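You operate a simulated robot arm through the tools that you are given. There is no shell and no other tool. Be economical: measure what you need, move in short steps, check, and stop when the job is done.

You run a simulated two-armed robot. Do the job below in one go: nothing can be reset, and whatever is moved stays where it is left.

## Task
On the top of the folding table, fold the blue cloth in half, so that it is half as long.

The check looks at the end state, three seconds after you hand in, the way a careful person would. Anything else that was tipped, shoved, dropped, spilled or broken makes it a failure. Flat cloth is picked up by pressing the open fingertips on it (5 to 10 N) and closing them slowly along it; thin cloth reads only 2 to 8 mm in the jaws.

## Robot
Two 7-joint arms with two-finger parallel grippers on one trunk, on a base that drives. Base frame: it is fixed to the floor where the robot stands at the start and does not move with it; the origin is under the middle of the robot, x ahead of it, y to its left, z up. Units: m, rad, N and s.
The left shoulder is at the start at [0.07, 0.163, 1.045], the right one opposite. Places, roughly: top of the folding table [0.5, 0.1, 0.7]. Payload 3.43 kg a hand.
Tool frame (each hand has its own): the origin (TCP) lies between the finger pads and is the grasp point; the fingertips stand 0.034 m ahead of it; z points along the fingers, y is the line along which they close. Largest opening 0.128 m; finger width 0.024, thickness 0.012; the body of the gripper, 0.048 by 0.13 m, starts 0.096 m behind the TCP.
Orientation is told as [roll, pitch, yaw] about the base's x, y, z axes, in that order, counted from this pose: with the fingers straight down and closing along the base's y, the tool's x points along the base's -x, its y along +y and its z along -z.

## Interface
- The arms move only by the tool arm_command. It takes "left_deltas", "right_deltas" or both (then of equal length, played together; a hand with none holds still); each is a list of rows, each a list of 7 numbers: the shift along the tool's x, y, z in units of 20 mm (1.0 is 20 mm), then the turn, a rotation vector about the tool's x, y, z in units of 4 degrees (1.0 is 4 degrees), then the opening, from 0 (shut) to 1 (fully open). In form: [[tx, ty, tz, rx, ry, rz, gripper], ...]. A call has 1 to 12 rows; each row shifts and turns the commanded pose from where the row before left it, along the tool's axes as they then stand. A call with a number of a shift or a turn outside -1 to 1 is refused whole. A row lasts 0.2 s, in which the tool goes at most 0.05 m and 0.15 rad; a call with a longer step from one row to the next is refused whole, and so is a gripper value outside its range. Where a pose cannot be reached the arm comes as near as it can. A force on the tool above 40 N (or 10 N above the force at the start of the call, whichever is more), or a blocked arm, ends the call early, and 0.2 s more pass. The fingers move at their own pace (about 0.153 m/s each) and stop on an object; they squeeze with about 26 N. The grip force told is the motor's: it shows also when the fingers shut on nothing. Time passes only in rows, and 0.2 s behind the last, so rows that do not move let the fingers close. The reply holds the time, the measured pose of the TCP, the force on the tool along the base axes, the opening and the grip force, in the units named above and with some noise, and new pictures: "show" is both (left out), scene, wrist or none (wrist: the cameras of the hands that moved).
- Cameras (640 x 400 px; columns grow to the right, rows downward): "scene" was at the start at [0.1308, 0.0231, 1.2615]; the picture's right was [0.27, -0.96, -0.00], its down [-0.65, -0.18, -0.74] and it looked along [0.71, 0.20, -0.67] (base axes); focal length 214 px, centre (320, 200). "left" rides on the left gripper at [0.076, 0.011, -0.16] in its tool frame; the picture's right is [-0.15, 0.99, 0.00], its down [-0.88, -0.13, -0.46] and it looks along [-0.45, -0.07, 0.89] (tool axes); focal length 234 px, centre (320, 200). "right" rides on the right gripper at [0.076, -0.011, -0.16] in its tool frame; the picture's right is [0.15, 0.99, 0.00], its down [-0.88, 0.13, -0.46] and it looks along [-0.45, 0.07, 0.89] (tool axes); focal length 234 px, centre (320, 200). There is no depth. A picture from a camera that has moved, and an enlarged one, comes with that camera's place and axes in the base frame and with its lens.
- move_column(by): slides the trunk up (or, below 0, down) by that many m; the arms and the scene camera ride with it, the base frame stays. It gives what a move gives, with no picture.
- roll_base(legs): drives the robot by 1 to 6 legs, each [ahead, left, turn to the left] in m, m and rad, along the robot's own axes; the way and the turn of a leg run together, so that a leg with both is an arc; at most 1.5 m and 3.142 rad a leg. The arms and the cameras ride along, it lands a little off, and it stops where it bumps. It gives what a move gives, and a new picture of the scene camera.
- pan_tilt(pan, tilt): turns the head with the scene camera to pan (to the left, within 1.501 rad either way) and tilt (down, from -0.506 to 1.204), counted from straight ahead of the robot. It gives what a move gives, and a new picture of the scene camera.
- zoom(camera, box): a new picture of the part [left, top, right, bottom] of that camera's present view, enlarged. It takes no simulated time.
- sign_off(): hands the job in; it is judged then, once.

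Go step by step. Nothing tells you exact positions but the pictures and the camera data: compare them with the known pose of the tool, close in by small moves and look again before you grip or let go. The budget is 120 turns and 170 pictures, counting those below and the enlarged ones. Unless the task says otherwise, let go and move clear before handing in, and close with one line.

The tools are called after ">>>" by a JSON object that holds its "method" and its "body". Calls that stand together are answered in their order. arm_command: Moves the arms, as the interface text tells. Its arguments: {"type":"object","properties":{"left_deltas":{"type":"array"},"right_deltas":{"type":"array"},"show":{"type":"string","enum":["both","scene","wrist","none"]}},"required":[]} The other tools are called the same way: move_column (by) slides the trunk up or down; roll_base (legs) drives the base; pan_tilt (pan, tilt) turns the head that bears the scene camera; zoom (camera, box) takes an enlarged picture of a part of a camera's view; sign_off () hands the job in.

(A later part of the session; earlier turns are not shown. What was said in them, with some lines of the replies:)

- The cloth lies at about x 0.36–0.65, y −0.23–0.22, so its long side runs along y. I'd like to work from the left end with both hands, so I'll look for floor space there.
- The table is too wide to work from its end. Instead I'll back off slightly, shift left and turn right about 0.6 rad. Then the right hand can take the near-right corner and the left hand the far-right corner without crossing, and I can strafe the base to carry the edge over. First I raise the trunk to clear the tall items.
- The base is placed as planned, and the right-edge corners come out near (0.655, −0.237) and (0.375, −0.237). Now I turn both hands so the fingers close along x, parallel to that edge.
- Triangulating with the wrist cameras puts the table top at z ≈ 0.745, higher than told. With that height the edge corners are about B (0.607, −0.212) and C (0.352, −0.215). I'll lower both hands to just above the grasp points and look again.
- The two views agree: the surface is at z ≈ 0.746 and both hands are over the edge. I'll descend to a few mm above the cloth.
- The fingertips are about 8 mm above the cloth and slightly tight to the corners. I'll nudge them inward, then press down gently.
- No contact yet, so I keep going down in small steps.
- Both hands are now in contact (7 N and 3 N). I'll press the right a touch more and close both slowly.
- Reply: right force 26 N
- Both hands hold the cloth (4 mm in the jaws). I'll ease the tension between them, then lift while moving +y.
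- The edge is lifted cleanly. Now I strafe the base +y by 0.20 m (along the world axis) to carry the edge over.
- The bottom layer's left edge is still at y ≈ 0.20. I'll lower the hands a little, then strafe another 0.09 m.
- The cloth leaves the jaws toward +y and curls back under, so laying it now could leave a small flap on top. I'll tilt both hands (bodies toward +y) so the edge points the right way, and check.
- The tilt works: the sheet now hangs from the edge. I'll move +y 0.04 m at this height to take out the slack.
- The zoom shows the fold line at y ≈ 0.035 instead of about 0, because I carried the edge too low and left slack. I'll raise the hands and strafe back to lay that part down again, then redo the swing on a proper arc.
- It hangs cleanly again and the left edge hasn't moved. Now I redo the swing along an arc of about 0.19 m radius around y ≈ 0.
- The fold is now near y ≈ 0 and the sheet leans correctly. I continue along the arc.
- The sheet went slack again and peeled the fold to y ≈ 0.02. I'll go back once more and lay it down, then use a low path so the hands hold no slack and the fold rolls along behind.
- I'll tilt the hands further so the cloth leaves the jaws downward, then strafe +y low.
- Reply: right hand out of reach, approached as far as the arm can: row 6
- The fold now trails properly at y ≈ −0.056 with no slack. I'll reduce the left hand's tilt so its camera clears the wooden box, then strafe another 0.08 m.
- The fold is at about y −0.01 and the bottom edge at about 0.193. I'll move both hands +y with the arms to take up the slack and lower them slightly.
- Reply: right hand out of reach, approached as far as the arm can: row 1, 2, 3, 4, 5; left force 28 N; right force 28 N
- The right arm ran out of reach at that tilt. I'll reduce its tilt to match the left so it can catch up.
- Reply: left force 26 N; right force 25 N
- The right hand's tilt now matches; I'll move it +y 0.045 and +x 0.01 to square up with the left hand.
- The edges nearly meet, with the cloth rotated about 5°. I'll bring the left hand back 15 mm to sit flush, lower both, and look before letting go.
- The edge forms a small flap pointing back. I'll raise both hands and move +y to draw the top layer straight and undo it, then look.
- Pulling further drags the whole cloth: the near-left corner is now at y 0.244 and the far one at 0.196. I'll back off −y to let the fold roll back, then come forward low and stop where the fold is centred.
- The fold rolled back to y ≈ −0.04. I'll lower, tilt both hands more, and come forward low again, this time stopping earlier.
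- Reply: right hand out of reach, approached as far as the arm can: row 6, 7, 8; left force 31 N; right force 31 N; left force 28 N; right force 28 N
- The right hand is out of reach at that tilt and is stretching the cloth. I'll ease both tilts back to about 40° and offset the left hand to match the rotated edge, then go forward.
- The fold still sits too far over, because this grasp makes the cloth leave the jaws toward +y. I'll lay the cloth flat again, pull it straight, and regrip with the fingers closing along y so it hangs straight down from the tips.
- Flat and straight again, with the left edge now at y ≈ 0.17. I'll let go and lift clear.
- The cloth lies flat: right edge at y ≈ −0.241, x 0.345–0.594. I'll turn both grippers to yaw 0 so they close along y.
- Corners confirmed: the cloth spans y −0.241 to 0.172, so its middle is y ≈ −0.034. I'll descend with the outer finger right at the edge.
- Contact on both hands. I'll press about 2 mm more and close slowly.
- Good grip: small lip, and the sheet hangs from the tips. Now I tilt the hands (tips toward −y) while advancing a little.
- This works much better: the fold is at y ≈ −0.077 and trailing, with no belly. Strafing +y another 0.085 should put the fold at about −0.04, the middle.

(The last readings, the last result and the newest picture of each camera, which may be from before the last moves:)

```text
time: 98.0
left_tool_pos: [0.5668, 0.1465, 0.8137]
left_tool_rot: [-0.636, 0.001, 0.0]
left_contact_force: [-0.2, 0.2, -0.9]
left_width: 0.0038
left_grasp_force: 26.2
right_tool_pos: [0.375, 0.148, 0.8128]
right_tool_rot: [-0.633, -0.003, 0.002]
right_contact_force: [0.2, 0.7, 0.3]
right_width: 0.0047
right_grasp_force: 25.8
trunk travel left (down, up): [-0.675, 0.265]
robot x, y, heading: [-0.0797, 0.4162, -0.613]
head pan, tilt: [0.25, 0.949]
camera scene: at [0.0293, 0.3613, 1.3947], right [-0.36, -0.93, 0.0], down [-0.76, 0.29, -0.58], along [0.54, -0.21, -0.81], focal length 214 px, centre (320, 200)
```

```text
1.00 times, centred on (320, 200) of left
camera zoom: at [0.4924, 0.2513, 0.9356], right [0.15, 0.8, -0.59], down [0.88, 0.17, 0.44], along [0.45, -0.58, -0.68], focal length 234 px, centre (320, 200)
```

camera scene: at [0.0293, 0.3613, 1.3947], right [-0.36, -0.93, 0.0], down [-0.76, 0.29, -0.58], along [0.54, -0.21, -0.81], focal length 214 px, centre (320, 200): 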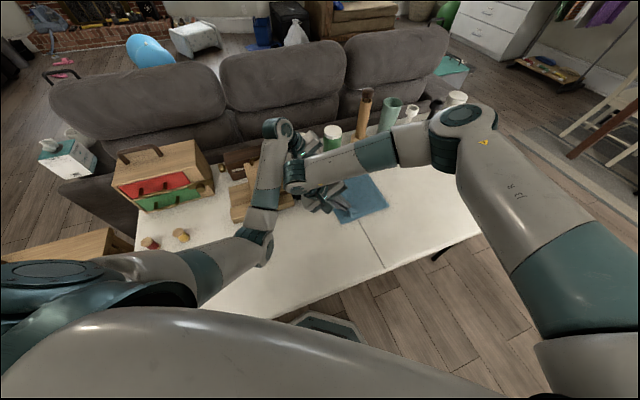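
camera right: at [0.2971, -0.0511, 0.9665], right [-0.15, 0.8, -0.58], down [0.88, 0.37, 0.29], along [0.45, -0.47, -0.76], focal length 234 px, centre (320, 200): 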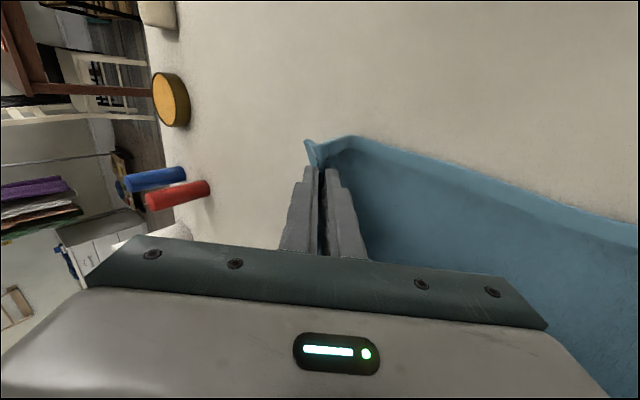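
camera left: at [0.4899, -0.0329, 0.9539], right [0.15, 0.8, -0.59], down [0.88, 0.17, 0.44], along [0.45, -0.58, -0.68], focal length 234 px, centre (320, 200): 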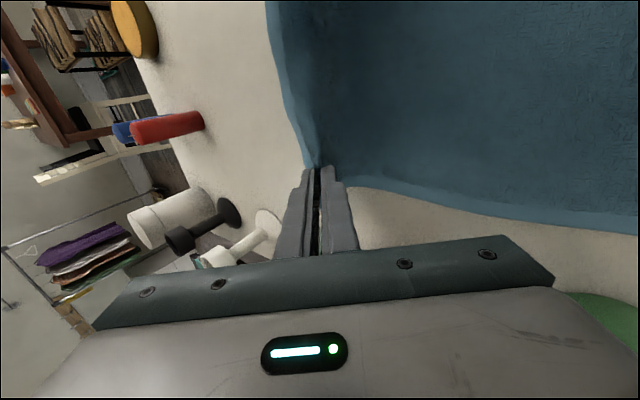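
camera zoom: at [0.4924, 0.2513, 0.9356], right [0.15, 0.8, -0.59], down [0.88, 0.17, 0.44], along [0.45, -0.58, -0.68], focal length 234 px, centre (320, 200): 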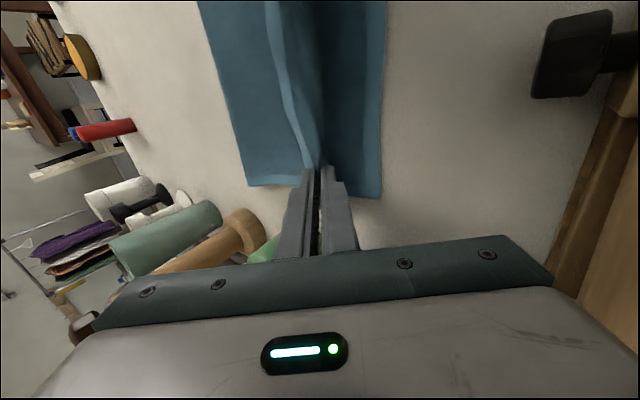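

Measured near the camera, the fold is at y −0.038 and the left edge at 0.163, so it's halved as intended. I'll lower slightly, open a little, and withdraw along the fingers.

>>> {"method": "arm_command", "body": {"left_deltas": [[0, 0.22, 0.3, 0, 0, 0, 0], [0, 0.22, 0.3, 0, 0, 0, 0], [0, 0, 0, 0, 0, 0, 0], [0, 0, 0, 0, 0, 0, 0.06], [0, 0, 0, 0, 0, 0, 0.12], [0, 0, 0, 0, 0, 0, 0.15], [0, 0, 0, 0, 0, 0, 0.15]], "right_deltas": [[0, 0.22, 0.3, 0, 0, 0, 0], [0, 0.22, 0.3, 0, 0, 0, 0], [0, 0, 0, 0, 0, 0, 0], [0, 0, 0, 0, 0, 0, 0.06], [0, 0, 0, 0, 0, 0, 0.12], [0, 0, 0, 0, 0, 0, 0.15], [0, 0, 0, 0, 0, 0, 0.15]], "show": "wrist"}}

```text
time: 99.6
left_tool_pos: [0.5677, 0.1469, 0.7974]
left_tool_rot: [-0.635, 0.002, 0.001]
left_contact_force: [0.0, -0.2, -0.6]
left_width: 0.0194
left_grasp_force: 0.0
right_tool_pos: [0.377, 0.1467, 0.7976]
right_tool_rot: [-0.63, -0.004, 0.002]
right_contact_force: [0.1, 0.4, -0.2]
right_width: 0.0192
right_grasp_force: 0.1
trunk travel left (down, up): [-0.675, 0.265]
robot x, y, heading: [-0.0818, 0.4141, -0.607]
head pan, tilt: [0.25, 0.949]
camera right: at [0.2998, 0.2324, 0.9324], right [-0.15, 0.8, -0.58], down [0.88, 0.37, 0.29], along [0.45, -0.47, -0.76], focal length 234 px, centre (320, 200)
camera left: at [0.4926, 0.2506, 0.9199], right [0.15, 0.8, -0.59], down [0.88, 0.17, 0.44], along [0.45, -0.58, -0.68], focal length 234 px, centre (320, 200)
```

right: 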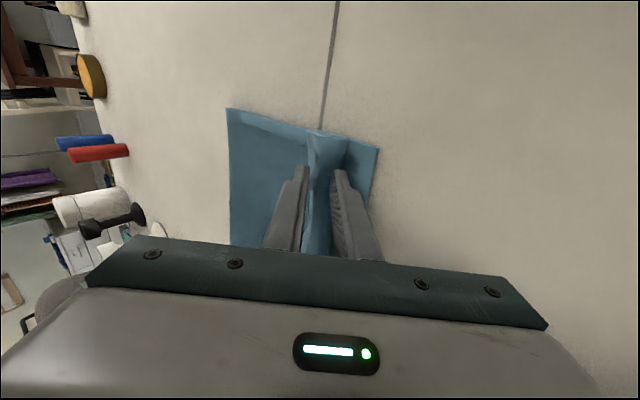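
left: 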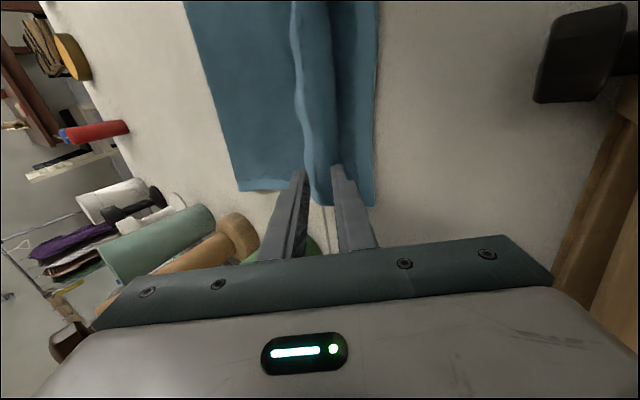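

Released; a 2 cm lip stands between the fingers pointing back. I'll swing the hands upright and sweep +y so the −y fingers flip the lip open.

>>> {"method": "arm_command", "body": {"left_deltas": [[0, 0, 0, -1, 0, 0, 0.15], [0, 0, 0, -1, 0, 0, 0.15], [0, 0, 0, -1, 0, 0, 0.15], [0, 0, 0, -1, 0, 0, 0.15], [0, 0, 0, -1, 0, 0, 0.15], [0, 0, 0, -1, 0, 0, 0.15], [0, 0, 0.1, -1, 0, 0, 0.15], [0, 0, 0.1, -1, 0, 0, 0.15], [0, 0, 0.1, -1, 0, 0, 0.15], [0, 0, 0, 0, 0, 0, 0.15]], "right_deltas": [[0, 0, 0, -1, 0, 0, 0.15], [0, 0, 0, -1, 0, 0, 0.15], [0, 0, 0, -1, 0, 0, 0.15], [0, 0, 0, -1, 0, 0, 0.15], [0, 0, 0, -1, 0, 0, 0.15], [0, 0, 0, -1, 0, 0, 0.15], [0, 0, 0.1, -1, 0, 0, 0.15], [0, 0, 0.1, -1, 0, 0, 0.15], [0, 0, 0.1, -1, 0, 0, 0.15], [0, 0, 0, 0, 0, 0, 0.15]], "show": "wrist"}}

```text
time: 101.8
left_tool_pos: [0.5664, 0.1436, 0.7922]
left_tool_rot: [-0.007, 0.001, 0.002]
left_contact_force: [0.0, -0.4, -0.4]
left_width: 0.0194
left_grasp_force: 0.1
right_tool_pos: [0.3754, 0.1463, 0.7914]
right_tool_rot: [-0.002, -0.002, 0.003]
right_contact_force: [0.1, -0.5, -0.5]
right_width: 0.0191
right_grasp_force: 0.1
trunk travel left (down, up): [-0.675, 0.265]
robot x, y, heading: [-0.0822, 0.414, -0.612]
head pan, tilt: [0.25, 0.949]
camera right: at [0.2993, 0.1355, 0.951], right [-0.15, 0.99, 0.0], down [0.88, 0.13, 0.46], along [0.45, 0.07, -0.89], focal length 234 px, centre (320, 200)
camera left: at [0.4922, 0.1576, 0.9518], right [0.15, 0.99, -0.01], down [0.88, -0.13, 0.46], along [0.45, -0.07, -0.89], focal length 234 px, centre (320, 200)
```

right: 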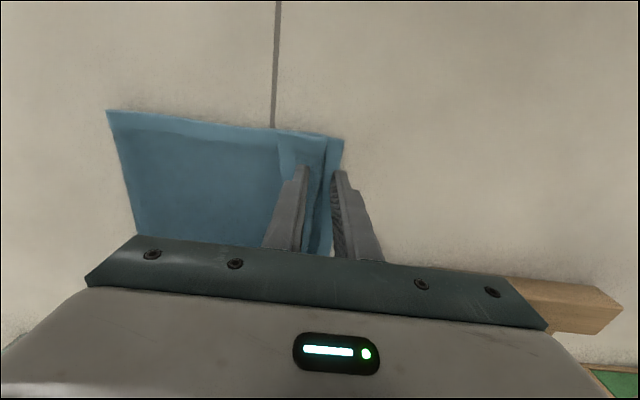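
left: 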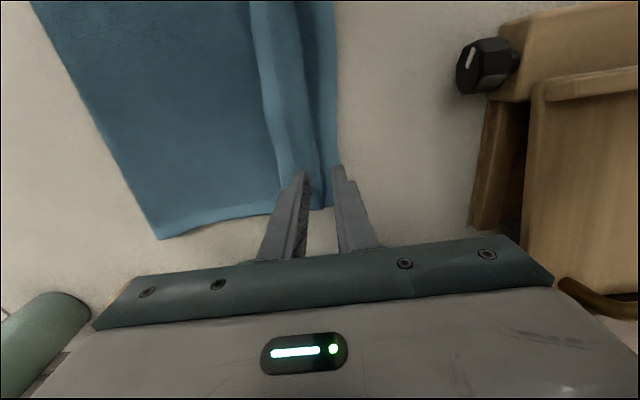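

The lip lies flat as a 4 cm flap under the −y fingers. I'll lift, move behind its edge (y ≈ 0.08) and come down with closed fingers to just above the top layer.

>>> {"method": "arm_command", "body": {"left_deltas": [[0, 0, -1, 0, 0, 0, 0.15], [0, 0, -1, 0, 0, 0, 0.1], [0, -1, 0, 0, 0, 0, 0], [0, -1, 0, 0, 0, 0, 0], [0, -1, 0, 0, 0, 0, 0], [0, -0.5, 0, 0, 0, 0, 0], [0, 0, 1, 0, 0, 0, 0], [0, 0, 1, 0, 0, 0, 0], [0, 0, 0.2, 0, 0, 0, 0], [0, 0, 0, 0, 0, 0, 0]], "right_deltas": [[0, 0, -1, 0, 0, 0, 0.15], [0, 0, -1, 0, 0, 0, 0.1], [0, -1, 0, 0, 0, 0, 0], [0, -1, 0, 0, 0, 0, 0], [0, -1, 0, 0, 0, 0, 0], [0, -0.5, 0, 0, 0, 0, 0], [0, 0, 1, 0, 0, 0, 0], [0, 0, 1, 0, 0, 0, 0], [0, 0, 0.2, 0, 0, 0, 0], [0, 0, 0, 0, 0, 0, 0]], "show": "wrist"}}

```text
time: 104.0
left_tool_pos: [0.569, 0.0742, 0.7876]
left_tool_rot: [-0.008, 0.002, 0.001]
left_contact_force: [0.5, -0.6, -0.2]
left_width: 0.0003
left_grasp_force: 26.0
right_tool_pos: [0.3773, 0.0755, 0.7872]
right_tool_rot: [-0.002, -0.003, 0.001]
right_contact_force: [0.0, 1.1, -0.6]
right_width: 0.0
right_grasp_force: 26.2
trunk travel left (down, up): [-0.675, 0.265]
robot x, y, heading: [-0.0814, 0.4163, -0.612]
head pan, tilt: [0.25, 0.949]
camera right: at [0.3004, 0.0659, 0.9467], right [-0.15, 0.99, 0.0], down [0.88, 0.13, 0.46], along [0.45, 0.07, -0.89], focal length 234 px, centre (320, 200)
camera left: at [0.4936, 0.0866, 0.9479], right [0.15, 0.99, -0.01], down [0.88, -0.13, 0.46], along [0.45, -0.07, -0.89], focal length 234 px, centre (320, 200)
```

right: 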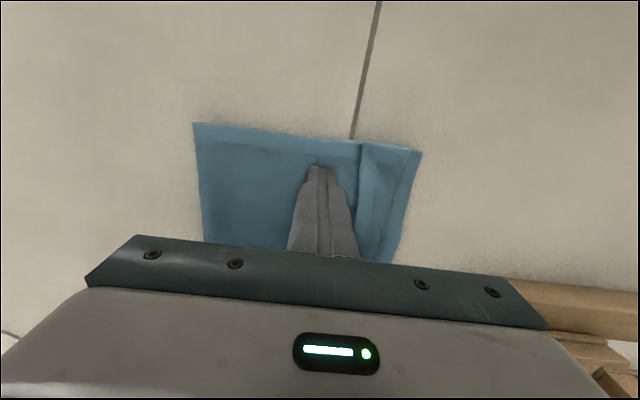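
left: 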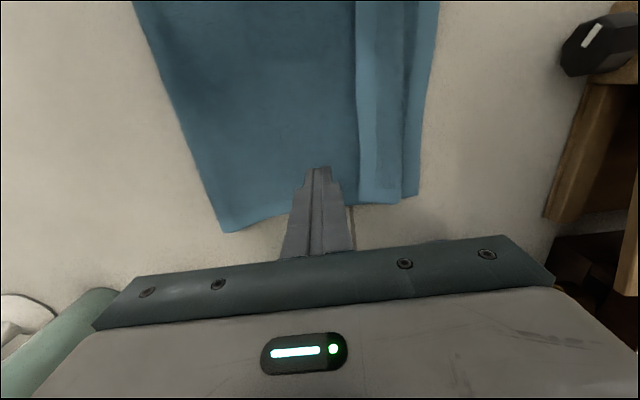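

The flap edge is 2 cm ahead of the closed fingertips. I'll go down to light contact, then sweep +y with a gradual rise.

>>> {"method": "arm_command", "body": {"left_deltas": [[0, 0, 0.15, 0, 0, 0, 0], [0, 0, 0, 0, 0, 0, 0]], "right_deltas": [[0, 0, 0.15, 0, 0, 0, 0], [0, 0, 0, 0, 0, 0, 0]], "show": "none"}}

>>> {"method": "arm_command", "body": {"left_deltas": [[0, 0.4, 0, 0, 0, 0, 0], [0, 0.4, 0, 0, 0, 0, 0], [0, 0.4, -0.05, 0, 0, 0, 0], [0, 0.4, -0.1, 0, 0, 0, 0], [0, 0.4, -0.15, 0, 0, 0, 0], [0, 0.4, -0.15, 0, 0, 0, 0], [0, 0, 0, 0, 0, 0, 0]], "right_deltas": [[0, 0.4, 0, 0, 0, 0, 0], [0, 0.4, 0, 0, 0, 0, 0], [0, 0.4, -0.05, 0, 0, 0, 0], [0, 0.4, -0.1, 0, 0, 0, 0], [0, 0.4, -0.15, 0, 0, 0, 0], [0, 0.4, -0.15, 0, 0, 0, 0], [0, 0, 0, 0, 0, 0, 0]], "show": "wrist"}}

```text
time: 104.6
left_tool_pos: [0.5681, 0.0746, 0.7854]
left_tool_rot: [-0.006, 0.003, 0.0]
left_contact_force: [0.4, 0.9, 0.5]
left_width: 0.0
left_grasp_force: 26.3
right_tool_pos: [0.3758, 0.0754, 0.786]
right_tool_rot: [-0.001, -0.004, 0.003]
right_contact_force: [-0.2, -1.0, 0.0]
right_width: 0.0
right_grasp_force: 25.9
trunk travel left (down, up): [-0.675, 0.265]
robot x, y, heading: [-0.0786, 0.4156, -0.618]
head pan, tilt: [0.25, 0.949]
```

```text
time: 106.2
left_tool_pos: [0.5672, 0.123, 0.7948]
left_tool_rot: [-0.008, 0.002, -0.001]
left_contact_force: [-0.1, -0.4, -0.7]
left_width: 0.0
left_grasp_force: 26.2
right_tool_pos: [0.375, 0.1226, 0.7944]
right_tool_rot: [-0.002, -0.004, 0.001]
right_contact_force: [0.4, -0.4, -0.1]
right_width: 0.0002
right_grasp_force: 26.1
trunk travel left (down, up): [-0.675, 0.265]
robot x, y, heading: [-0.0812, 0.4119, -0.61]
head pan, tilt: [0.25, 0.949]
camera right: at [0.2992, 0.1123, 0.9526], right [-0.15, 0.99, 0.0], down [0.88, 0.13, 0.46], along [0.45, 0.07, -0.89], focal length 234 px, centre (320, 200)
camera left: at [0.4929, 0.1362, 0.955], right [0.15, 0.99, -0.01], down [0.88, -0.13, 0.46], along [0.45, -0.07, -0.89], focal length 234 px, centre (320, 200)
```

right: 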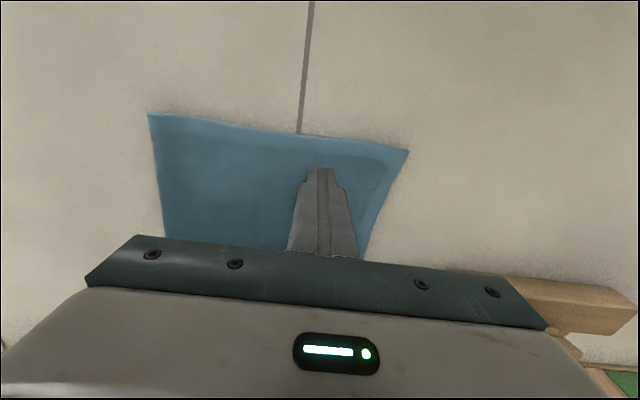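
left: 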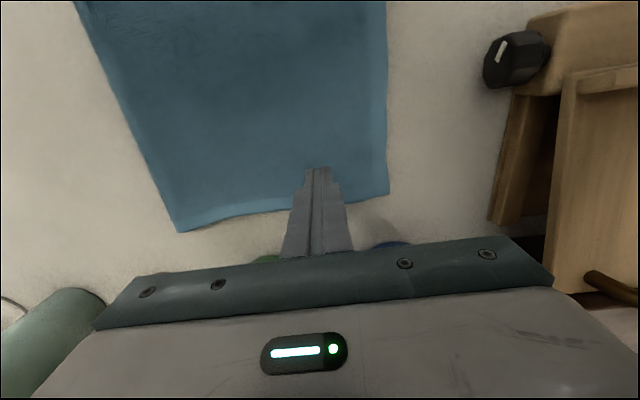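

The flap flipped open and the top now reaches the bottom edge. I'll raise the hands and inspect.

>>> {"method": "arm_command", "body": {"left_deltas": [[0, 0, -1, 0, 0, 0, 0], [0, 0, -1, 0, 0, 0, 0], [0, 0, -1, 0, 0, 0, 0], [0, 0, -1, 0, 0, 0, 0], [0, 0, -1, 0, 0, 0, 0], [0, 0, -1, 0, 0, 0, 0], [0, 0, -1, 0, 0, 0, 0]], "right_deltas": [[0, 0, -1, 0, 0, 0, 0], [0, 0, -1, 0, 0, 0, 0], [0, 0, -1, 0, 0, 0, 0], [0, 0, -1, 0, 0, 0, 0], [0, 0, -1, 0, 0, 0, 0], [0, 0, -1, 0, 0, 0, 0], [0, 0, -1, 0, 0, 0, 0]], "show": "wrist"}}

>>> {"method": "zoom", "body": {"camera": "right", "box": [160, 40, 480, 240]}}

>>> {"method": "zoom", "body": {"camera": "left", "box": [140, 0, 460, 200]}}

```text
time: 107.8
left_tool_pos: [0.5661, 0.1239, 0.936]
left_tool_rot: [-0.007, 0.001, 0.0]
left_contact_force: [0.2, -0.3, -0.1]
left_width: 0.0
left_grasp_force: 26.3
right_tool_pos: [0.3754, 0.1261, 0.9332]
right_tool_rot: [-0.002, -0.002, 0.001]
right_contact_force: [-0.8, -0.5, 0.3]
right_width: 0.0
right_grasp_force: 26.3
trunk travel left (down, up): [-0.675, 0.265]
robot x, y, heading: [-0.0802, 0.4142, -0.61]
head pan, tilt: [0.25, 0.949]
camera right: at [0.2995, 0.1156, 1.0926], right [-0.15, 0.99, 0.0], down [0.88, 0.13, 0.46], along [0.45, 0.07, -0.89], focal length 234 px, centre (320, 200)
camera left: at [0.4922, 0.1366, 1.0953], right [0.15, 0.99, -0.01], down [0.88, -0.13, 0.46], along [0.45, -0.07, -0.89], focal length 234 px, centre (320, 200)
```

right: 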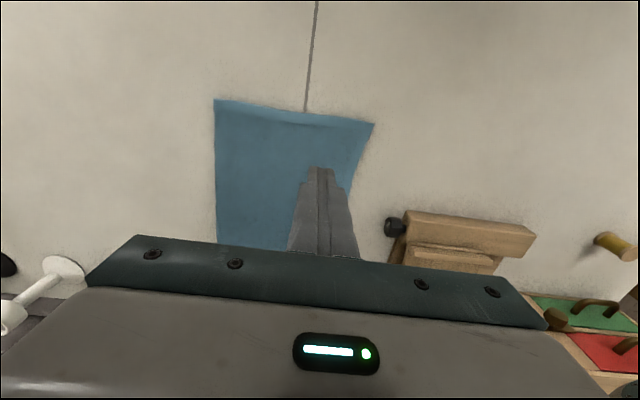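
left: 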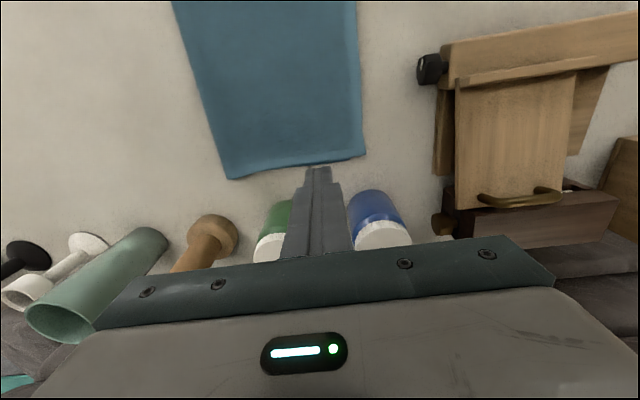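

```text
2.00 times, centred on (320, 140) of right
camera zoom: at [0.2995, 0.1156, 1.0926], right [-0.15, 0.99, 0.0], down [0.88, 0.13, 0.46], along [0.45, 0.07, -0.89], focal length 468 px, centre (320, 320)
```

zoom: 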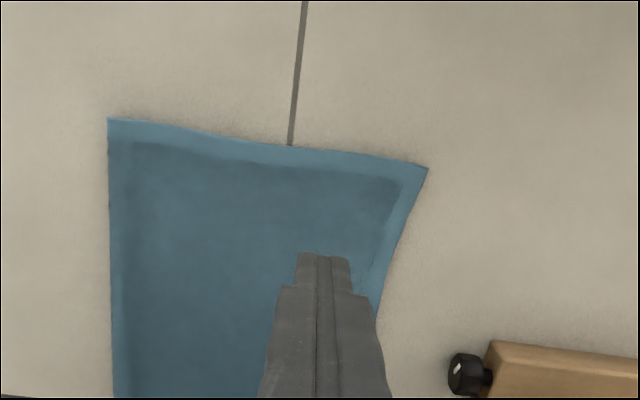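

```text
2.00 times, centred on (300, 100) of left
camera zoom: at [0.4922, 0.1366, 1.0953], right [0.15, 0.99, -0.01], down [0.88, -0.13, 0.46], along [0.45, -0.07, -0.89], focal length 468 px, centre (360, 400)
```

zoom: 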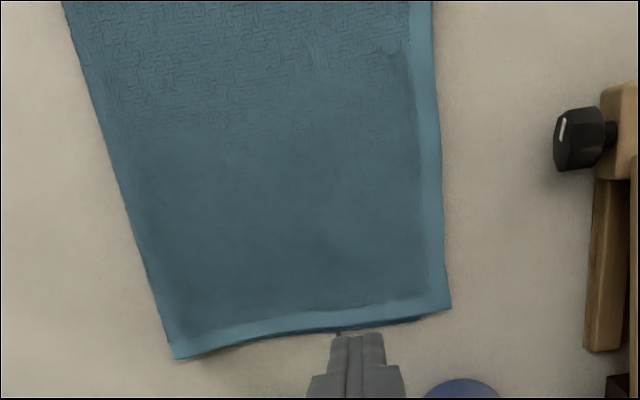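

The fold is neat, but the top overhangs the bottom by about 2.5–3 cm (folded width 0.22 against an ideal 0.207). The overhang is easy to pinch, so I'll regrasp it, roll the fold back, and lay it down again more accurately.

>>> {"method": "arm_command", "body": {"left_deltas": [[0, 0.8, 0, 0, 0, 0, 0.15], [0, 0.8, 0, 0, 0, 0, 0.15], [0, 0.9, 0, 0, 0, 0, 0.15], [0, 0, 1, 0, 0, 0, 0.15], [0, 0, 1, 0, 0, 0, 0.15], [0, 0, 1, 0, 0, 0, 0.15], [0, 0, 1, 0, 0, 0, 0.15], [0, 0, 1, 0, 0, 0, 0.15], [0, 0, 1, 0, 0, 0, 0.15], [0, 0, 0.8, 0, 0, 0, 0.15], [0, 0, 0.5, 0, 0, 0, 0.15], [0, 0, 0, 0, 0, 0, 0.15]], "right_deltas": [[0, 0.95, 0, 0, 0, 0, 0.15], [0, 0.95, 0, 0, 0, 0, 0.15], [0, 1, 0, 0, 0, 0, 0.15], [0, 0, 1, 0, 0, 0, 0.15], [0, 0, 1, 0, 0, 0, 0.15], [0, 0, 1, 0, 0, 0, 0.15], [0, 0, 1, 0, 0, 0, 0.15], [0, 0, 1, 0, 0, 0, 0.15], [0, 0, 1, 0, 0, 0, 0.15], [0, 0, 0.8, 0, 0, 0, 0.15], [0, 0, 0.4, 0, 0, 0, 0.15], [0, 0, 0, 0, 0, 0, 0.15]], "show": "wrist"}}

```text
time: 110.4
left_tool_pos: [0.5676, 0.1733, 0.7886]
left_tool_rot: [-0.008, 0.001, 0.001]
left_contact_force: [0.0, 0.3, 0.9]
left_width: 0.0193
left_grasp_force: 0.1
right_tool_pos: [0.3759, 0.1836, 0.789]
right_tool_rot: [-0.002, -0.003, 0.001]
right_contact_force: [0.8, 0.3, 0.6]
right_width: 0.0191
right_grasp_force: 0.0
trunk travel left (down, up): [-0.675, 0.265]
robot x, y, heading: [-0.0785, 0.4148, -0.61]
head pan, tilt: [0.25, 0.949]
camera right: at [0.2997, 0.1728, 0.9484], right [-0.15, 0.99, 0.0], down [0.88, 0.13, 0.46], along [0.45, 0.07, -0.89], focal length 234 px, centre (320, 200)
camera left: at [0.4928, 0.1861, 0.9487], right [0.15, 0.99, -0.01], down [0.88, -0.13, 0.46], along [0.45, -0.07, -0.89], focal length 234 px, centre (320, 200)
```

right: 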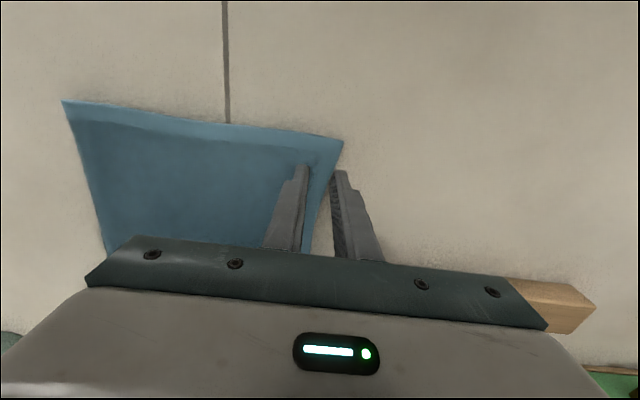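
left: 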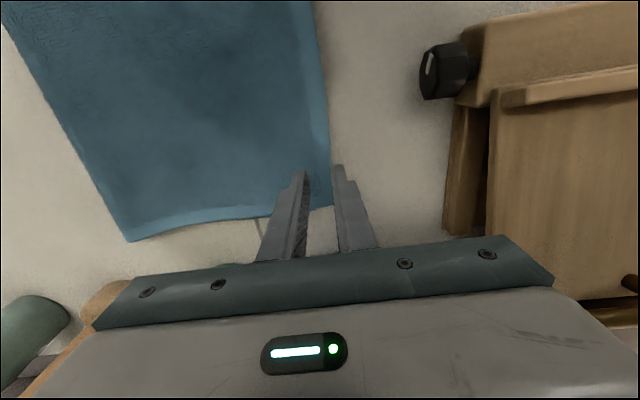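

>>> {"method": "arm_command", "body": {"left_deltas": [[0, -0.3, 0, 0, 0, 0, 0.15], [0, 0, 0.25, 0, 0, 0, 0.15], [0, 0, 0.15, 0, 0, 0, 0.15], [0, 0, 0, 0, 0, 0, 0.15]], "right_deltas": [[0, -0.25, 0, 0, 0, 0, 0.15], [0, 0, 0.25, 0, 0, 0, 0.15], [0, 0, 0.15, 0, 0, 0, 0.15], [0, 0, 0, 0, 0, 0, 0.15]], "show": "none"}}

>>> {"method": "arm_command", "body": {"left_deltas": [[0, 0, 0.1, 0, 0, 0, 0.15], [0, 0, 0, 0, 0, 0, 0.15]], "right_deltas": [[0, 0, 0.1, 0, 0, 0, 0.15], [0, 0, 0, 0, 0, 0, 0.15]], "show": "none"}}

```text
time: 111.4
left_tool_pos: [0.5677, 0.1678, 0.7804]
left_tool_rot: [-0.008, 0.002, 0.0]
left_contact_force: [0.5, -0.2, 4.0]
left_width: 0.0195
left_grasp_force: 0.1
right_tool_pos: [0.3758, 0.1786, 0.7823]
right_tool_rot: [-0.001, -0.005, -0.001]
right_contact_force: [-0.3, -0.8, 1.0]
right_width: 0.0194
right_grasp_force: 0.3
trunk travel left (down, up): [-0.675, 0.265]
robot x, y, heading: [-0.0775, 0.4156, -0.614]
head pan, tilt: [0.25, 0.949]
```

```text
time: 112.0
left_tool_pos: [0.5661, 0.1668, 0.7798]
left_tool_rot: [-0.009, 0.001, 0.0]
left_contact_force: [2.0, 1.0, 7.4]
left_width: 0.0189
left_grasp_force: 0.0
right_tool_pos: [0.3754, 0.1773, 0.7814]
right_tool_rot: [-0.001, -0.003, 0.003]
right_contact_force: [1.0, 0.4, 2.5]
right_width: 0.0192
right_grasp_force: 0.2
trunk travel left (down, up): [-0.675, 0.265]
robot x, y, heading: [-0.0813, 0.4146, -0.616]
head pan, tilt: [0.25, 0.949]
```

>>> {"method": "arm_command", "body": {"left_deltas": [[0, 0, 0, 0, 0, 0, 0.15], [0, 0, 0, 0, 0, 0, 0.13], [0, 0, 0, 0, 0, 0, 0.11], [0, 0, 0, 0, 0, 0, 0.09], [0, 0, 0, 0, 0, 0, 0.07], [0, 0, 0, 0, 0, 0, 0.05], [0, 0, 0, 0, 0, 0, 0.03], [0, 0, 0, 0, 0, 0, 0.01], [0, 0, 0, 0, 0, 0, 0], [0, 0, 0, 0, 0, 0, 0]], "right_deltas": [[0, 0, 0.12, 0, 0, 0, 0.15], [0, 0, 0, 0, 0, 0, 0.13], [0, 0, 0, 0, 0, 0, 0.11], [0, 0, 0, 0, 0, 0, 0.09], [0, 0, 0, 0, 0, 0, 0.07], [0, 0, 0, 0, 0, 0, 0.05], [0, 0, 0, 0, 0, 0, 0.03], [0, 0, 0, 0, 0, 0, 0.01], [0, 0, 0, 0, 0, 0, 0], [0, 0, 0, 0, 0, 0, 0]], "show": "none"}}

>>> {"method": "arm_command", "body": {"left_deltas": [[0, 0, -0.5, 0, 0, 0, 0], [0, 0, -0.7, 0, 0, 0, 0], [0, 0, -0.7, 0, 0, 0, 0], [0, 0, 0, 0, 0, 0, 0]], "right_deltas": [[0, 0, -0.5, 0, 0, 0, 0], [0, 0, -0.7, 0, 0, 0, 0], [0, 0, -0.7, 0, 0, 0, 0], [0, 0, 0, 0, 0, 0, 0]], "show": "wrist"}}

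```text
time: 114.2
left_tool_pos: [0.5661, 0.1662, 0.7803]
left_tool_rot: [-0.007, 0.0, 0.0]
left_contact_force: [-0.1, -0.4, 5.5]
left_width: 0.0035
left_grasp_force: 26.1
right_tool_pos: [0.3737, 0.1781, 0.7787]
right_tool_rot: [-0.005, -0.005, 0.001]
right_contact_force: [1.2, -5.0, 20.9]
right_width: 0.0
right_grasp_force: 26.3
trunk travel left (down, up): [-0.675, 0.265]
robot x, y, heading: [-0.0828, 0.4158, -0.615]
head pan, tilt: [0.25, 0.949]
```

```text
time: 115.2
left_tool_pos: [0.5671, 0.1675, 0.816]
left_tool_rot: [-0.009, 0.001, -0.001]
left_contact_force: [-0.1, -0.2, -0.3]
left_width: 0.0036
left_grasp_force: 26.3
right_tool_pos: [0.3764, 0.1764, 0.8149]
right_tool_rot: [0.0, -0.003, 0.001]
right_contact_force: [-0.6, 1.1, -0.2]
right_width: 0.0002
right_grasp_force: 25.4
trunk travel left (down, up): [-0.675, 0.265]
robot x, y, heading: [-0.0759, 0.4145, -0.612]
head pan, tilt: [0.25, 0.949]
camera right: at [0.3001, 0.1666, 0.9741], right [-0.15, 0.99, 0.0], down [0.88, 0.13, 0.46], along [0.45, 0.07, -0.89], focal length 234 px, centre (320, 200)
camera left: at [0.4919, 0.18, 0.976], right [0.15, 0.99, -0.01], down [0.88, -0.13, 0.46], along [0.45, -0.07, -0.89], focal length 234 px, centre (320, 200)
```

right: 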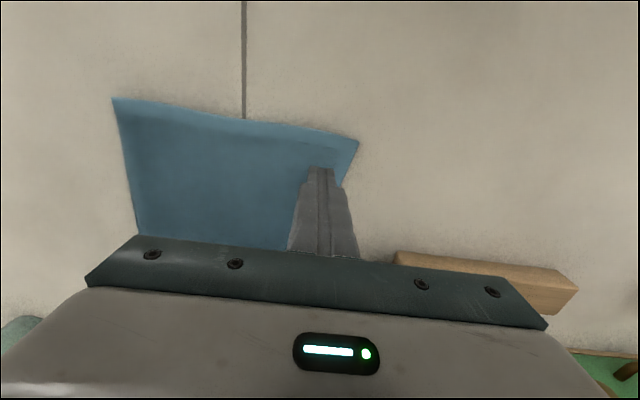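
left: 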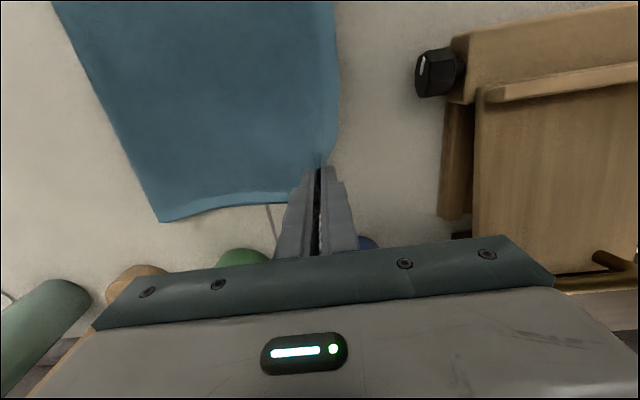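

The left hand gripped the top edge (3.6 mm); the right missed. I'll check where the bottom edge lies under the lifted corner.

>>> {"method": "zoom", "body": {"camera": "right", "box": [240, 90, 440, 215]}}

>>> {"method": "zoom", "body": {"camera": "scene", "box": [260, 150, 420, 250]}}

```text
3.20 times, centred on (340, 152) of right
camera zoom: at [0.3001, 0.1666, 0.9741], right [-0.15, 0.99, 0.0], down [0.88, 0.13, 0.46], along [0.45, 0.07, -0.89], focal length 749 px, centre (256, 352)
```

zoom: 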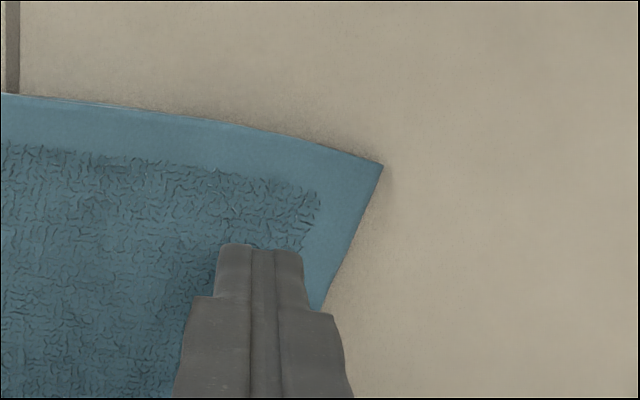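

```text
4.00 times, centred on (340, 200) of scene
camera zoom: at [0.0293, 0.3601, 1.3947], right [-0.36, -0.93, 0.0], down [-0.76, 0.29, -0.58], along [0.54, -0.21, -0.81], focal length 858 px, centre (240, 200)
```

zoom: 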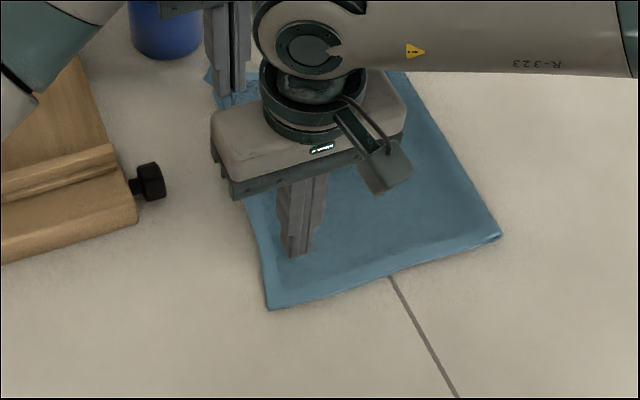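

The right edge is now at y ≈ 0.206. I'll retry the right hand with a slightly wider opening and both fingers on the cloth.

>>> {"method": "arm_command", "body": {"right_deltas": [[0, 0.35, 0, 0, 0, 0, 0.2], [0, 0, 0.8, 0, 0, 0, 0.2], [0, 0, 0.8, 0, 0, 0, 0.2], [0, 0, 0.15, 0, 0, 0, 0.2], [0, 0, 0, 0, 0, 0, 0.2]], "show": "wrist"}}

```text
time: 116.4
left_tool_pos: [0.567, 0.1666, 0.8157]
left_tool_rot: [-0.007, 0.002, -0.001]
left_contact_force: [-0.3, 0.0, -0.6]
left_width: 0.0036
left_grasp_force: 25.9
right_tool_pos: [0.3754, 0.1846, 0.7811]
right_tool_rot: [-0.001, -0.003, 0.002]
right_contact_force: [0.4, 0.1, 3.7]
right_width: 0.0258
right_grasp_force: 0.0
trunk travel left (down, up): [-0.675, 0.265]
robot x, y, heading: [-0.0795, 0.4161, -0.612]
head pan, tilt: [0.25, 0.949]
camera right: at [0.2996, 0.1732, 0.9392], right [-0.15, 0.99, 0.0], down [0.88, 0.13, 0.46], along [0.45, 0.07, -0.89], focal length 234 px, centre (320, 200)
```

right: 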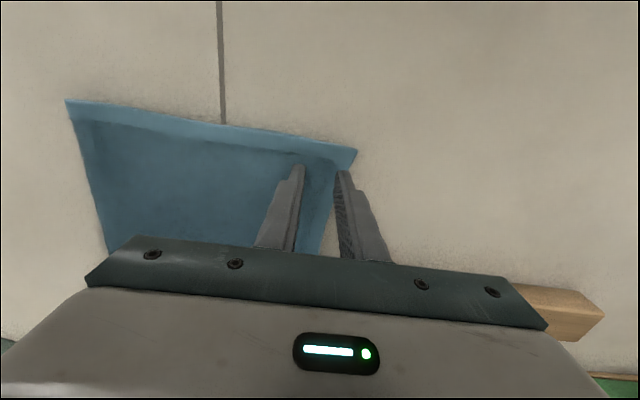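

>>> {"method": "arm_command", "body": {"right_deltas": [[0, 0, -0.3, 0, 0, 0, 0.2], [0, -0.25, 0, 0, 0, 0, 0.2], [0, 0, 0.4, 0, 0, 0, 0.2], [0, 0, 0, 0, 0, 0, 0.2], [0, 0, 0, 0, 0, 0, 0.17], [0, 0, 0, 0, 0, 0, 0.14], [0, 0, 0, 0, 0, 0, 0.11], [0, 0, 0, 0, 0, 0, 0.08], [0, 0, 0, 0, 0, 0, 0.05], [0, 0, 0, 0, 0, 0, 0.02], [0, 0, 0, 0, 0, 0, 0], [0, 0, 0, 0, 0, 0, 0]], "show": "wrist"}}

```text
time: 119.0
left_tool_pos: [0.5654, 0.1672, 0.8166]
left_tool_rot: [-0.008, 0.0, 0.0]
left_contact_force: [-0.9, 0.6, -0.4]
left_width: 0.0037
left_grasp_force: 25.6
right_tool_pos: [0.3758, 0.1796, 0.7785]
right_tool_rot: [-0.005, -0.005, 0.001]
right_contact_force: [5.1, -0.2, 26.4]
right_width: 0.0052
right_grasp_force: 26.6
trunk travel left (down, up): [-0.675, 0.265]
robot x, y, heading: [-0.0764, 0.4156, -0.609]
head pan, tilt: [0.25, 0.949]
camera right: at [0.2989, 0.1692, 0.9376], right [-0.15, 0.99, 0.0], down [0.88, 0.13, 0.46], along [0.46, 0.06, -0.89], focal length 234 px, centre (320, 200)
```

right: 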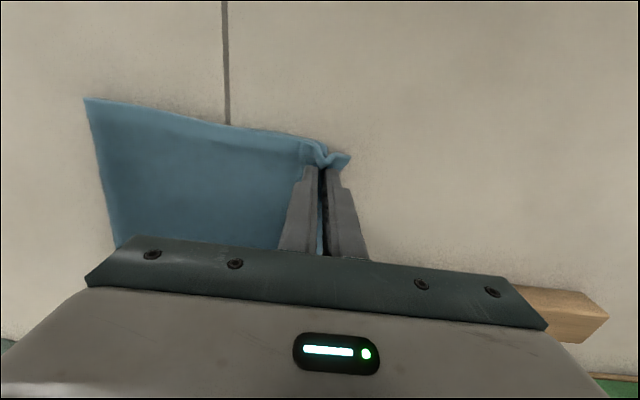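

Right grip is 5.2 mm. I'll lift both and check that only the top layer comes up.

>>> {"method": "arm_command", "body": {"left_deltas": [[0, 0, 0, 0, 0, 0, 0], [0, 0, 0, 0, 0, 0, 0], [0, 0, 0, 0, 0, 0, 0], [0, -0.4, -0.5, 0, 0, 0, 0], [0, -0.4, -0.5, 0, 0, 0, 0], [0, -0.4, -0.5, 0, 0, 0, 0], [0, 0, 0, 0, 0, 0, 0]], "right_deltas": [[0, 0, -0.5, 0, 0, 0, 0], [0, 0, -0.6, 0, 0, 0, 0], [0, 0, -0.7, 0, 0, 0, 0], [0, -0.4, -0.5, 0, 0, 0, 0], [0, -0.4, -0.5, 0, 0, 0, 0], [0, -0.4, -0.5, 0, 0, 0, 0], [0, 0, 0, 0, 0, 0, 0]], "show": "wrist"}}

>>> {"method": "zoom", "body": {"camera": "scene", "box": [260, 150, 420, 250]}}

```text
time: 120.6
left_tool_pos: [0.5683, 0.1439, 0.8468]
left_tool_rot: [-0.007, 0.001, -0.001]
left_contact_force: [-0.3, 0.9, -0.2]
left_width: 0.0034
left_grasp_force: 25.8
right_tool_pos: [0.3756, 0.156, 0.8445]
right_tool_rot: [-0.002, -0.003, 0.003]
right_contact_force: [0.4, 0.7, 0.2]
right_width: 0.0045
right_grasp_force: 25.8
trunk travel left (down, up): [-0.675, 0.265]
robot x, y, heading: [-0.0766, 0.4116, -0.61]
head pan, tilt: [0.25, 0.949]
camera right: at [0.3002, 0.1447, 1.0035], right [-0.15, 0.99, 0.0], down [0.88, 0.13, 0.46], along [0.45, 0.07, -0.89], focal length 234 px, centre (320, 200)
camera left: at [0.4929, 0.156, 1.0064], right [0.15, 0.99, -0.01], down [0.88, -0.13, 0.46], along [0.45, -0.07, -0.89], focal length 234 px, centre (320, 200)
```

right: 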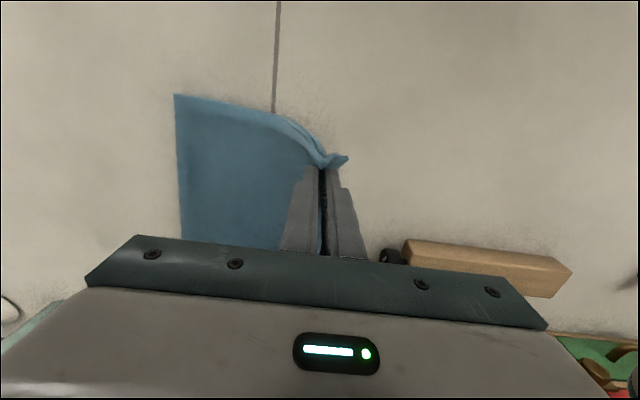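
left: 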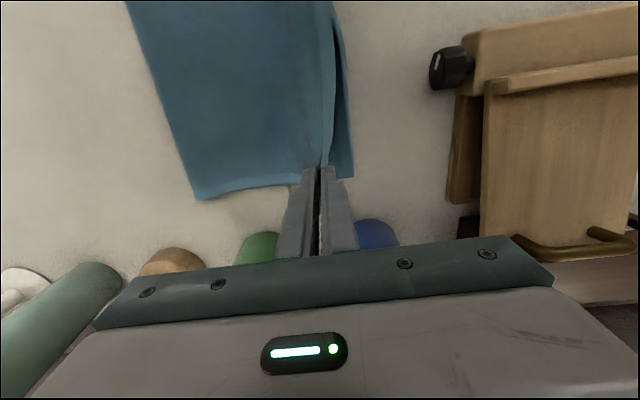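

```text
4.00 times, centred on (340, 200) of scene
camera zoom: at [0.0295, 0.3603, 1.3947], right [-0.36, -0.93, 0.0], down [-0.76, 0.29, -0.58], along [0.54, -0.21, -0.81], focal length 858 px, centre (240, 200)
```

zoom: 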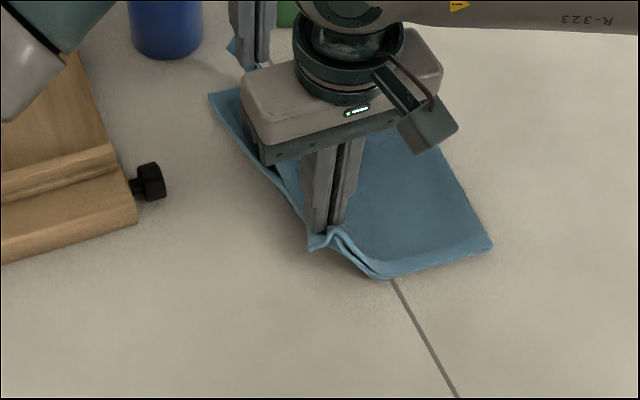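

The left bottom edge lies only 1.3 cm inside the top edge, so the fold was already well aligned; the right hand has both layers pinched together. I'll set it back down exactly where it was and release.

>>> {"method": "arm_command", "body": {"left_deltas": [[0, 0.35, 0.5, 0, 0, 0, 0], [0, 0.35, 0.5, 0, 0, 0, 0], [0, 0.3, 0.5, 0, 0, 0, 0], [0, 0, 0.6, 0, 0, 0, 0], [0, 0, 0.6, 0, 0, 0, 0], [0, 0, 0.4, 0, 0, 0, 0], [0, 0, 0, 0, 0, 0, 0]], "right_deltas": [[0, 0.4, 0.5, 0, 0, 0, 0], [0, 0.4, 0.5, 0, 0, 0, 0], [0, 0.4, 0.5, 0, 0, 0, 0], [0, 0, 0.6, 0, 0, 0, 0], [0, 0, 0.6, 0, 0, 0, 0], [0, 0, 0.4, 0, 0, 0, 0], [0, 0, 0, 0, 0, 0, 0]], "show": "none"}}

>>> {"method": "arm_command", "body": {"left_deltas": [[0, 0, 0, 0, 0, 0, 0.05], [0, 0, 0, 0, 0, 0, 0.1], [0, 0, 0, 0, 0, 0, 0.15], [0, 0, 0, 0, 0, 0, 0.2], [0, 0, -0.5, 0, 0, 0, 0.2], [0, 0, -1, 0, 0, 0, 0.2], [0, 0, -1, 0, 0, 0, 0.2], [0, 0, -1, 0, 0, 0, 0.2], [0, 0, -1, 0, 0, 0, 0.2], [0, 0, -1, 0, 0, 0, 0.2], [0, 0, -1, 0, 0, 0, 0.2]], "right_deltas": [[0, 0, 0, 0, 0, 0, 0.05], [0, 0, 0, 0, 0, 0, 0.1], [0, 0, 0, 0, 0, 0, 0.15], [0, 0, 0, 0, 0, 0, 0.2], [0, 0, -0.5, 0, 0, 0, 0.2], [0, 0, -1, 0, 0, 0, 0.2], [0, 0, -1, 0, 0, 0, 0.2], [0, 0, -1, 0, 0, 0, 0.2], [0, 0, -1, 0, 0, 0, 0.2], [0, 0, -1, 0, 0, 0, 0.2], [0, 0, -1, 0, 0, 0, 0.2]], "show": "wrist"}}

>>> {"method": "zoom", "body": {"camera": "scene", "box": [260, 150, 420, 250]}}

```text
time: 122.2
left_tool_pos: [0.5675, 0.1633, 0.7849]
left_tool_rot: [-0.009, 0.001, -0.001]
left_contact_force: [-1.2, -1.0, 2.3]
left_width: 0.0037
left_grasp_force: 25.3
right_tool_pos: [0.375, 0.1784, 0.7835]
right_tool_rot: [-0.001, -0.005, 0.002]
right_contact_force: [1.4, 0.5, 3.6]
right_width: 0.0045
right_grasp_force: 25.5
trunk travel left (down, up): [-0.675, 0.265]
robot x, y, heading: [-0.0799, 0.4145, -0.61]
head pan, tilt: [0.25, 0.949]
```

```text
time: 124.6
left_tool_pos: [0.5667, 0.1651, 0.9137]
left_tool_rot: [-0.007, 0.002, 0.0]
left_contact_force: [-0.3, -1.0, -0.5]
left_width: 0.0258
left_grasp_force: 0.0
right_tool_pos: [0.3725, 0.1785, 0.9132]
right_tool_rot: [-0.001, -0.002, -0.001]
right_contact_force: [0.7, 0.0, 0.3]
right_width: 0.0256
right_grasp_force: 0.0
trunk travel left (down, up): [-0.675, 0.265]
robot x, y, heading: [-0.0783, 0.4122, -0.612]
head pan, tilt: [0.25, 0.949]
camera right: at [0.2971, 0.1687, 1.0722], right [-0.15, 0.99, 0.0], down [0.88, 0.13, 0.46], along [0.45, 0.06, -0.89], focal length 234 px, centre (320, 200)
camera left: at [0.4913, 0.1779, 1.0742], right [0.15, 0.99, -0.01], down [0.88, -0.13, 0.46], along [0.45, -0.07, -0.89], focal length 234 px, centre (320, 200)
```

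right: 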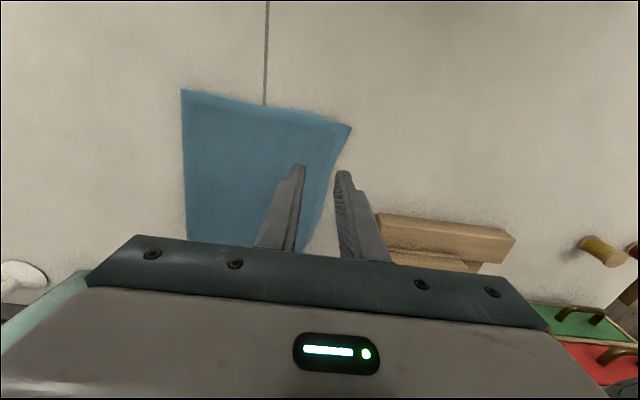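
left: 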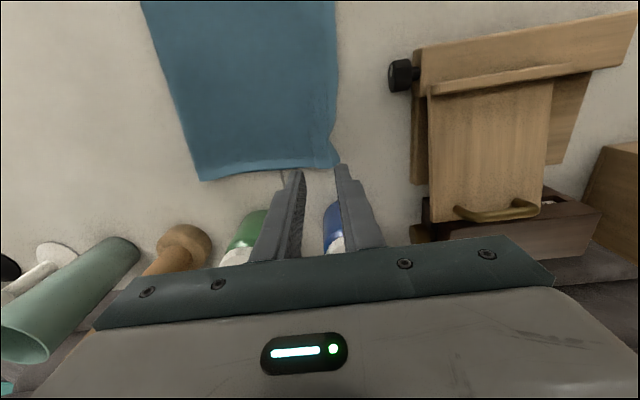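

```text
4.00 times, centred on (340, 200) of scene
camera zoom: at [0.0287, 0.3604, 1.3947], right [-0.36, -0.93, 0.0], down [-0.76, 0.29, -0.58], along [0.54, -0.21, -0.81], focal length 858 px, centre (240, 200)
```

zoom: 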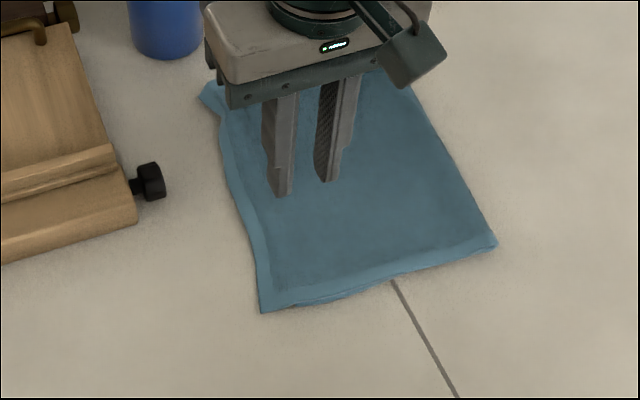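

Down and released, looking neat. I'll raise clear for a final check.

>>> {"method": "move_column", "body": {"by": 0.15}}

>>> {"method": "zoom", "body": {"camera": "left", "box": [120, 0, 440, 200]}}

>>> {"method": "zoom", "body": {"camera": "scene", "box": [200, 120, 500, 300]}}

>>> {"method": "zoom", "body": {"camera": "right", "box": [160, 40, 480, 240]}}

```text
time: 126.4
left_tool_pos: [0.5652, 0.1654, 1.064]
left_tool_rot: [-0.007, 0.002, 0.0]
left_contact_force: [-0.2, 0.0, 0.5]
left_width: 0.0255
left_grasp_force: 0.0
right_tool_pos: [0.3741, 0.1794, 1.062]
right_tool_rot: [-0.002, -0.004, 0.002]
right_contact_force: [-0.1, 0.3, 0.0]
right_width: 0.0258
right_grasp_force: 0.1
trunk travel left (down, up): [-0.825, 0.115]
robot x, y, heading: [-0.0768, 0.4137, -0.609]
head pan, tilt: [0.25, 0.949]
```

```text
2.00 times, centred on (280, 100) of left
camera zoom: at [0.492, 0.1775, 1.2234], right [0.15, 0.99, -0.01], down [0.88, -0.13, 0.46], along [0.45, -0.07, -0.89], focal length 468 px, centre (400, 400)
```

zoom: 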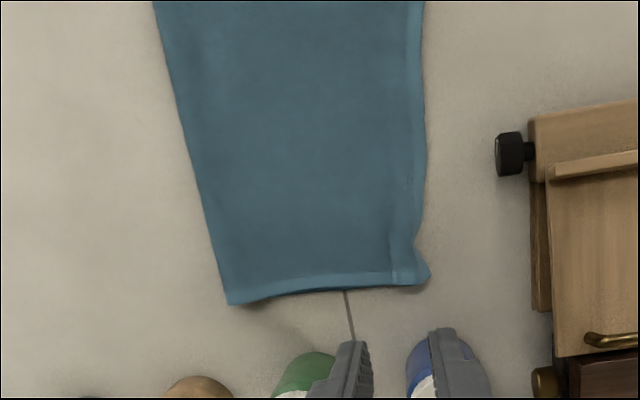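

```text
2.13 times, centred on (350, 210) of scene
camera zoom: at [0.0296, 0.3599, 1.5446], right [-0.36, -0.93, 0.0], down [-0.76, 0.29, -0.58], along [0.54, -0.21, -0.81], focal length 458 px, centre (256, 179)
```

zoom: 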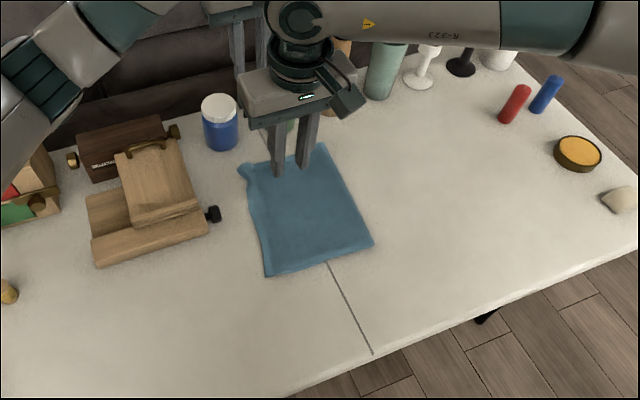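

```text
2.00 times, centred on (320, 140) of right
camera zoom: at [0.2978, 0.1684, 1.2216], right [-0.15, 0.99, 0.0], down [0.88, 0.13, 0.46], along [0.45, 0.07, -0.89], focal length 468 px, centre (320, 320)
```

zoom: 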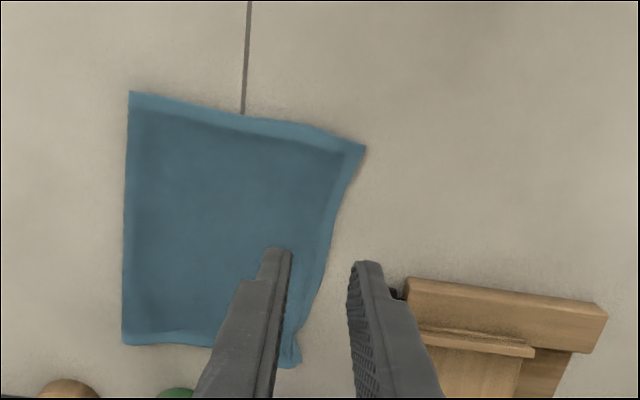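

The cloth is now a flat two-layer rectangle, about 0.215 m long where it was 0.43 m, with the edges lined up. All the other items are standing where they were, and both hands are clear, so I'm handing in.

>>> {"method": "sign_off", "body": {}}

```text
The job is handed in.
```

The blue cloth is folded in half on the folding table, about 0.215 m long instead of 0.43 m, with edges within about 1.5 cm, a slight pucker at one corner, and nothing else disturbed.
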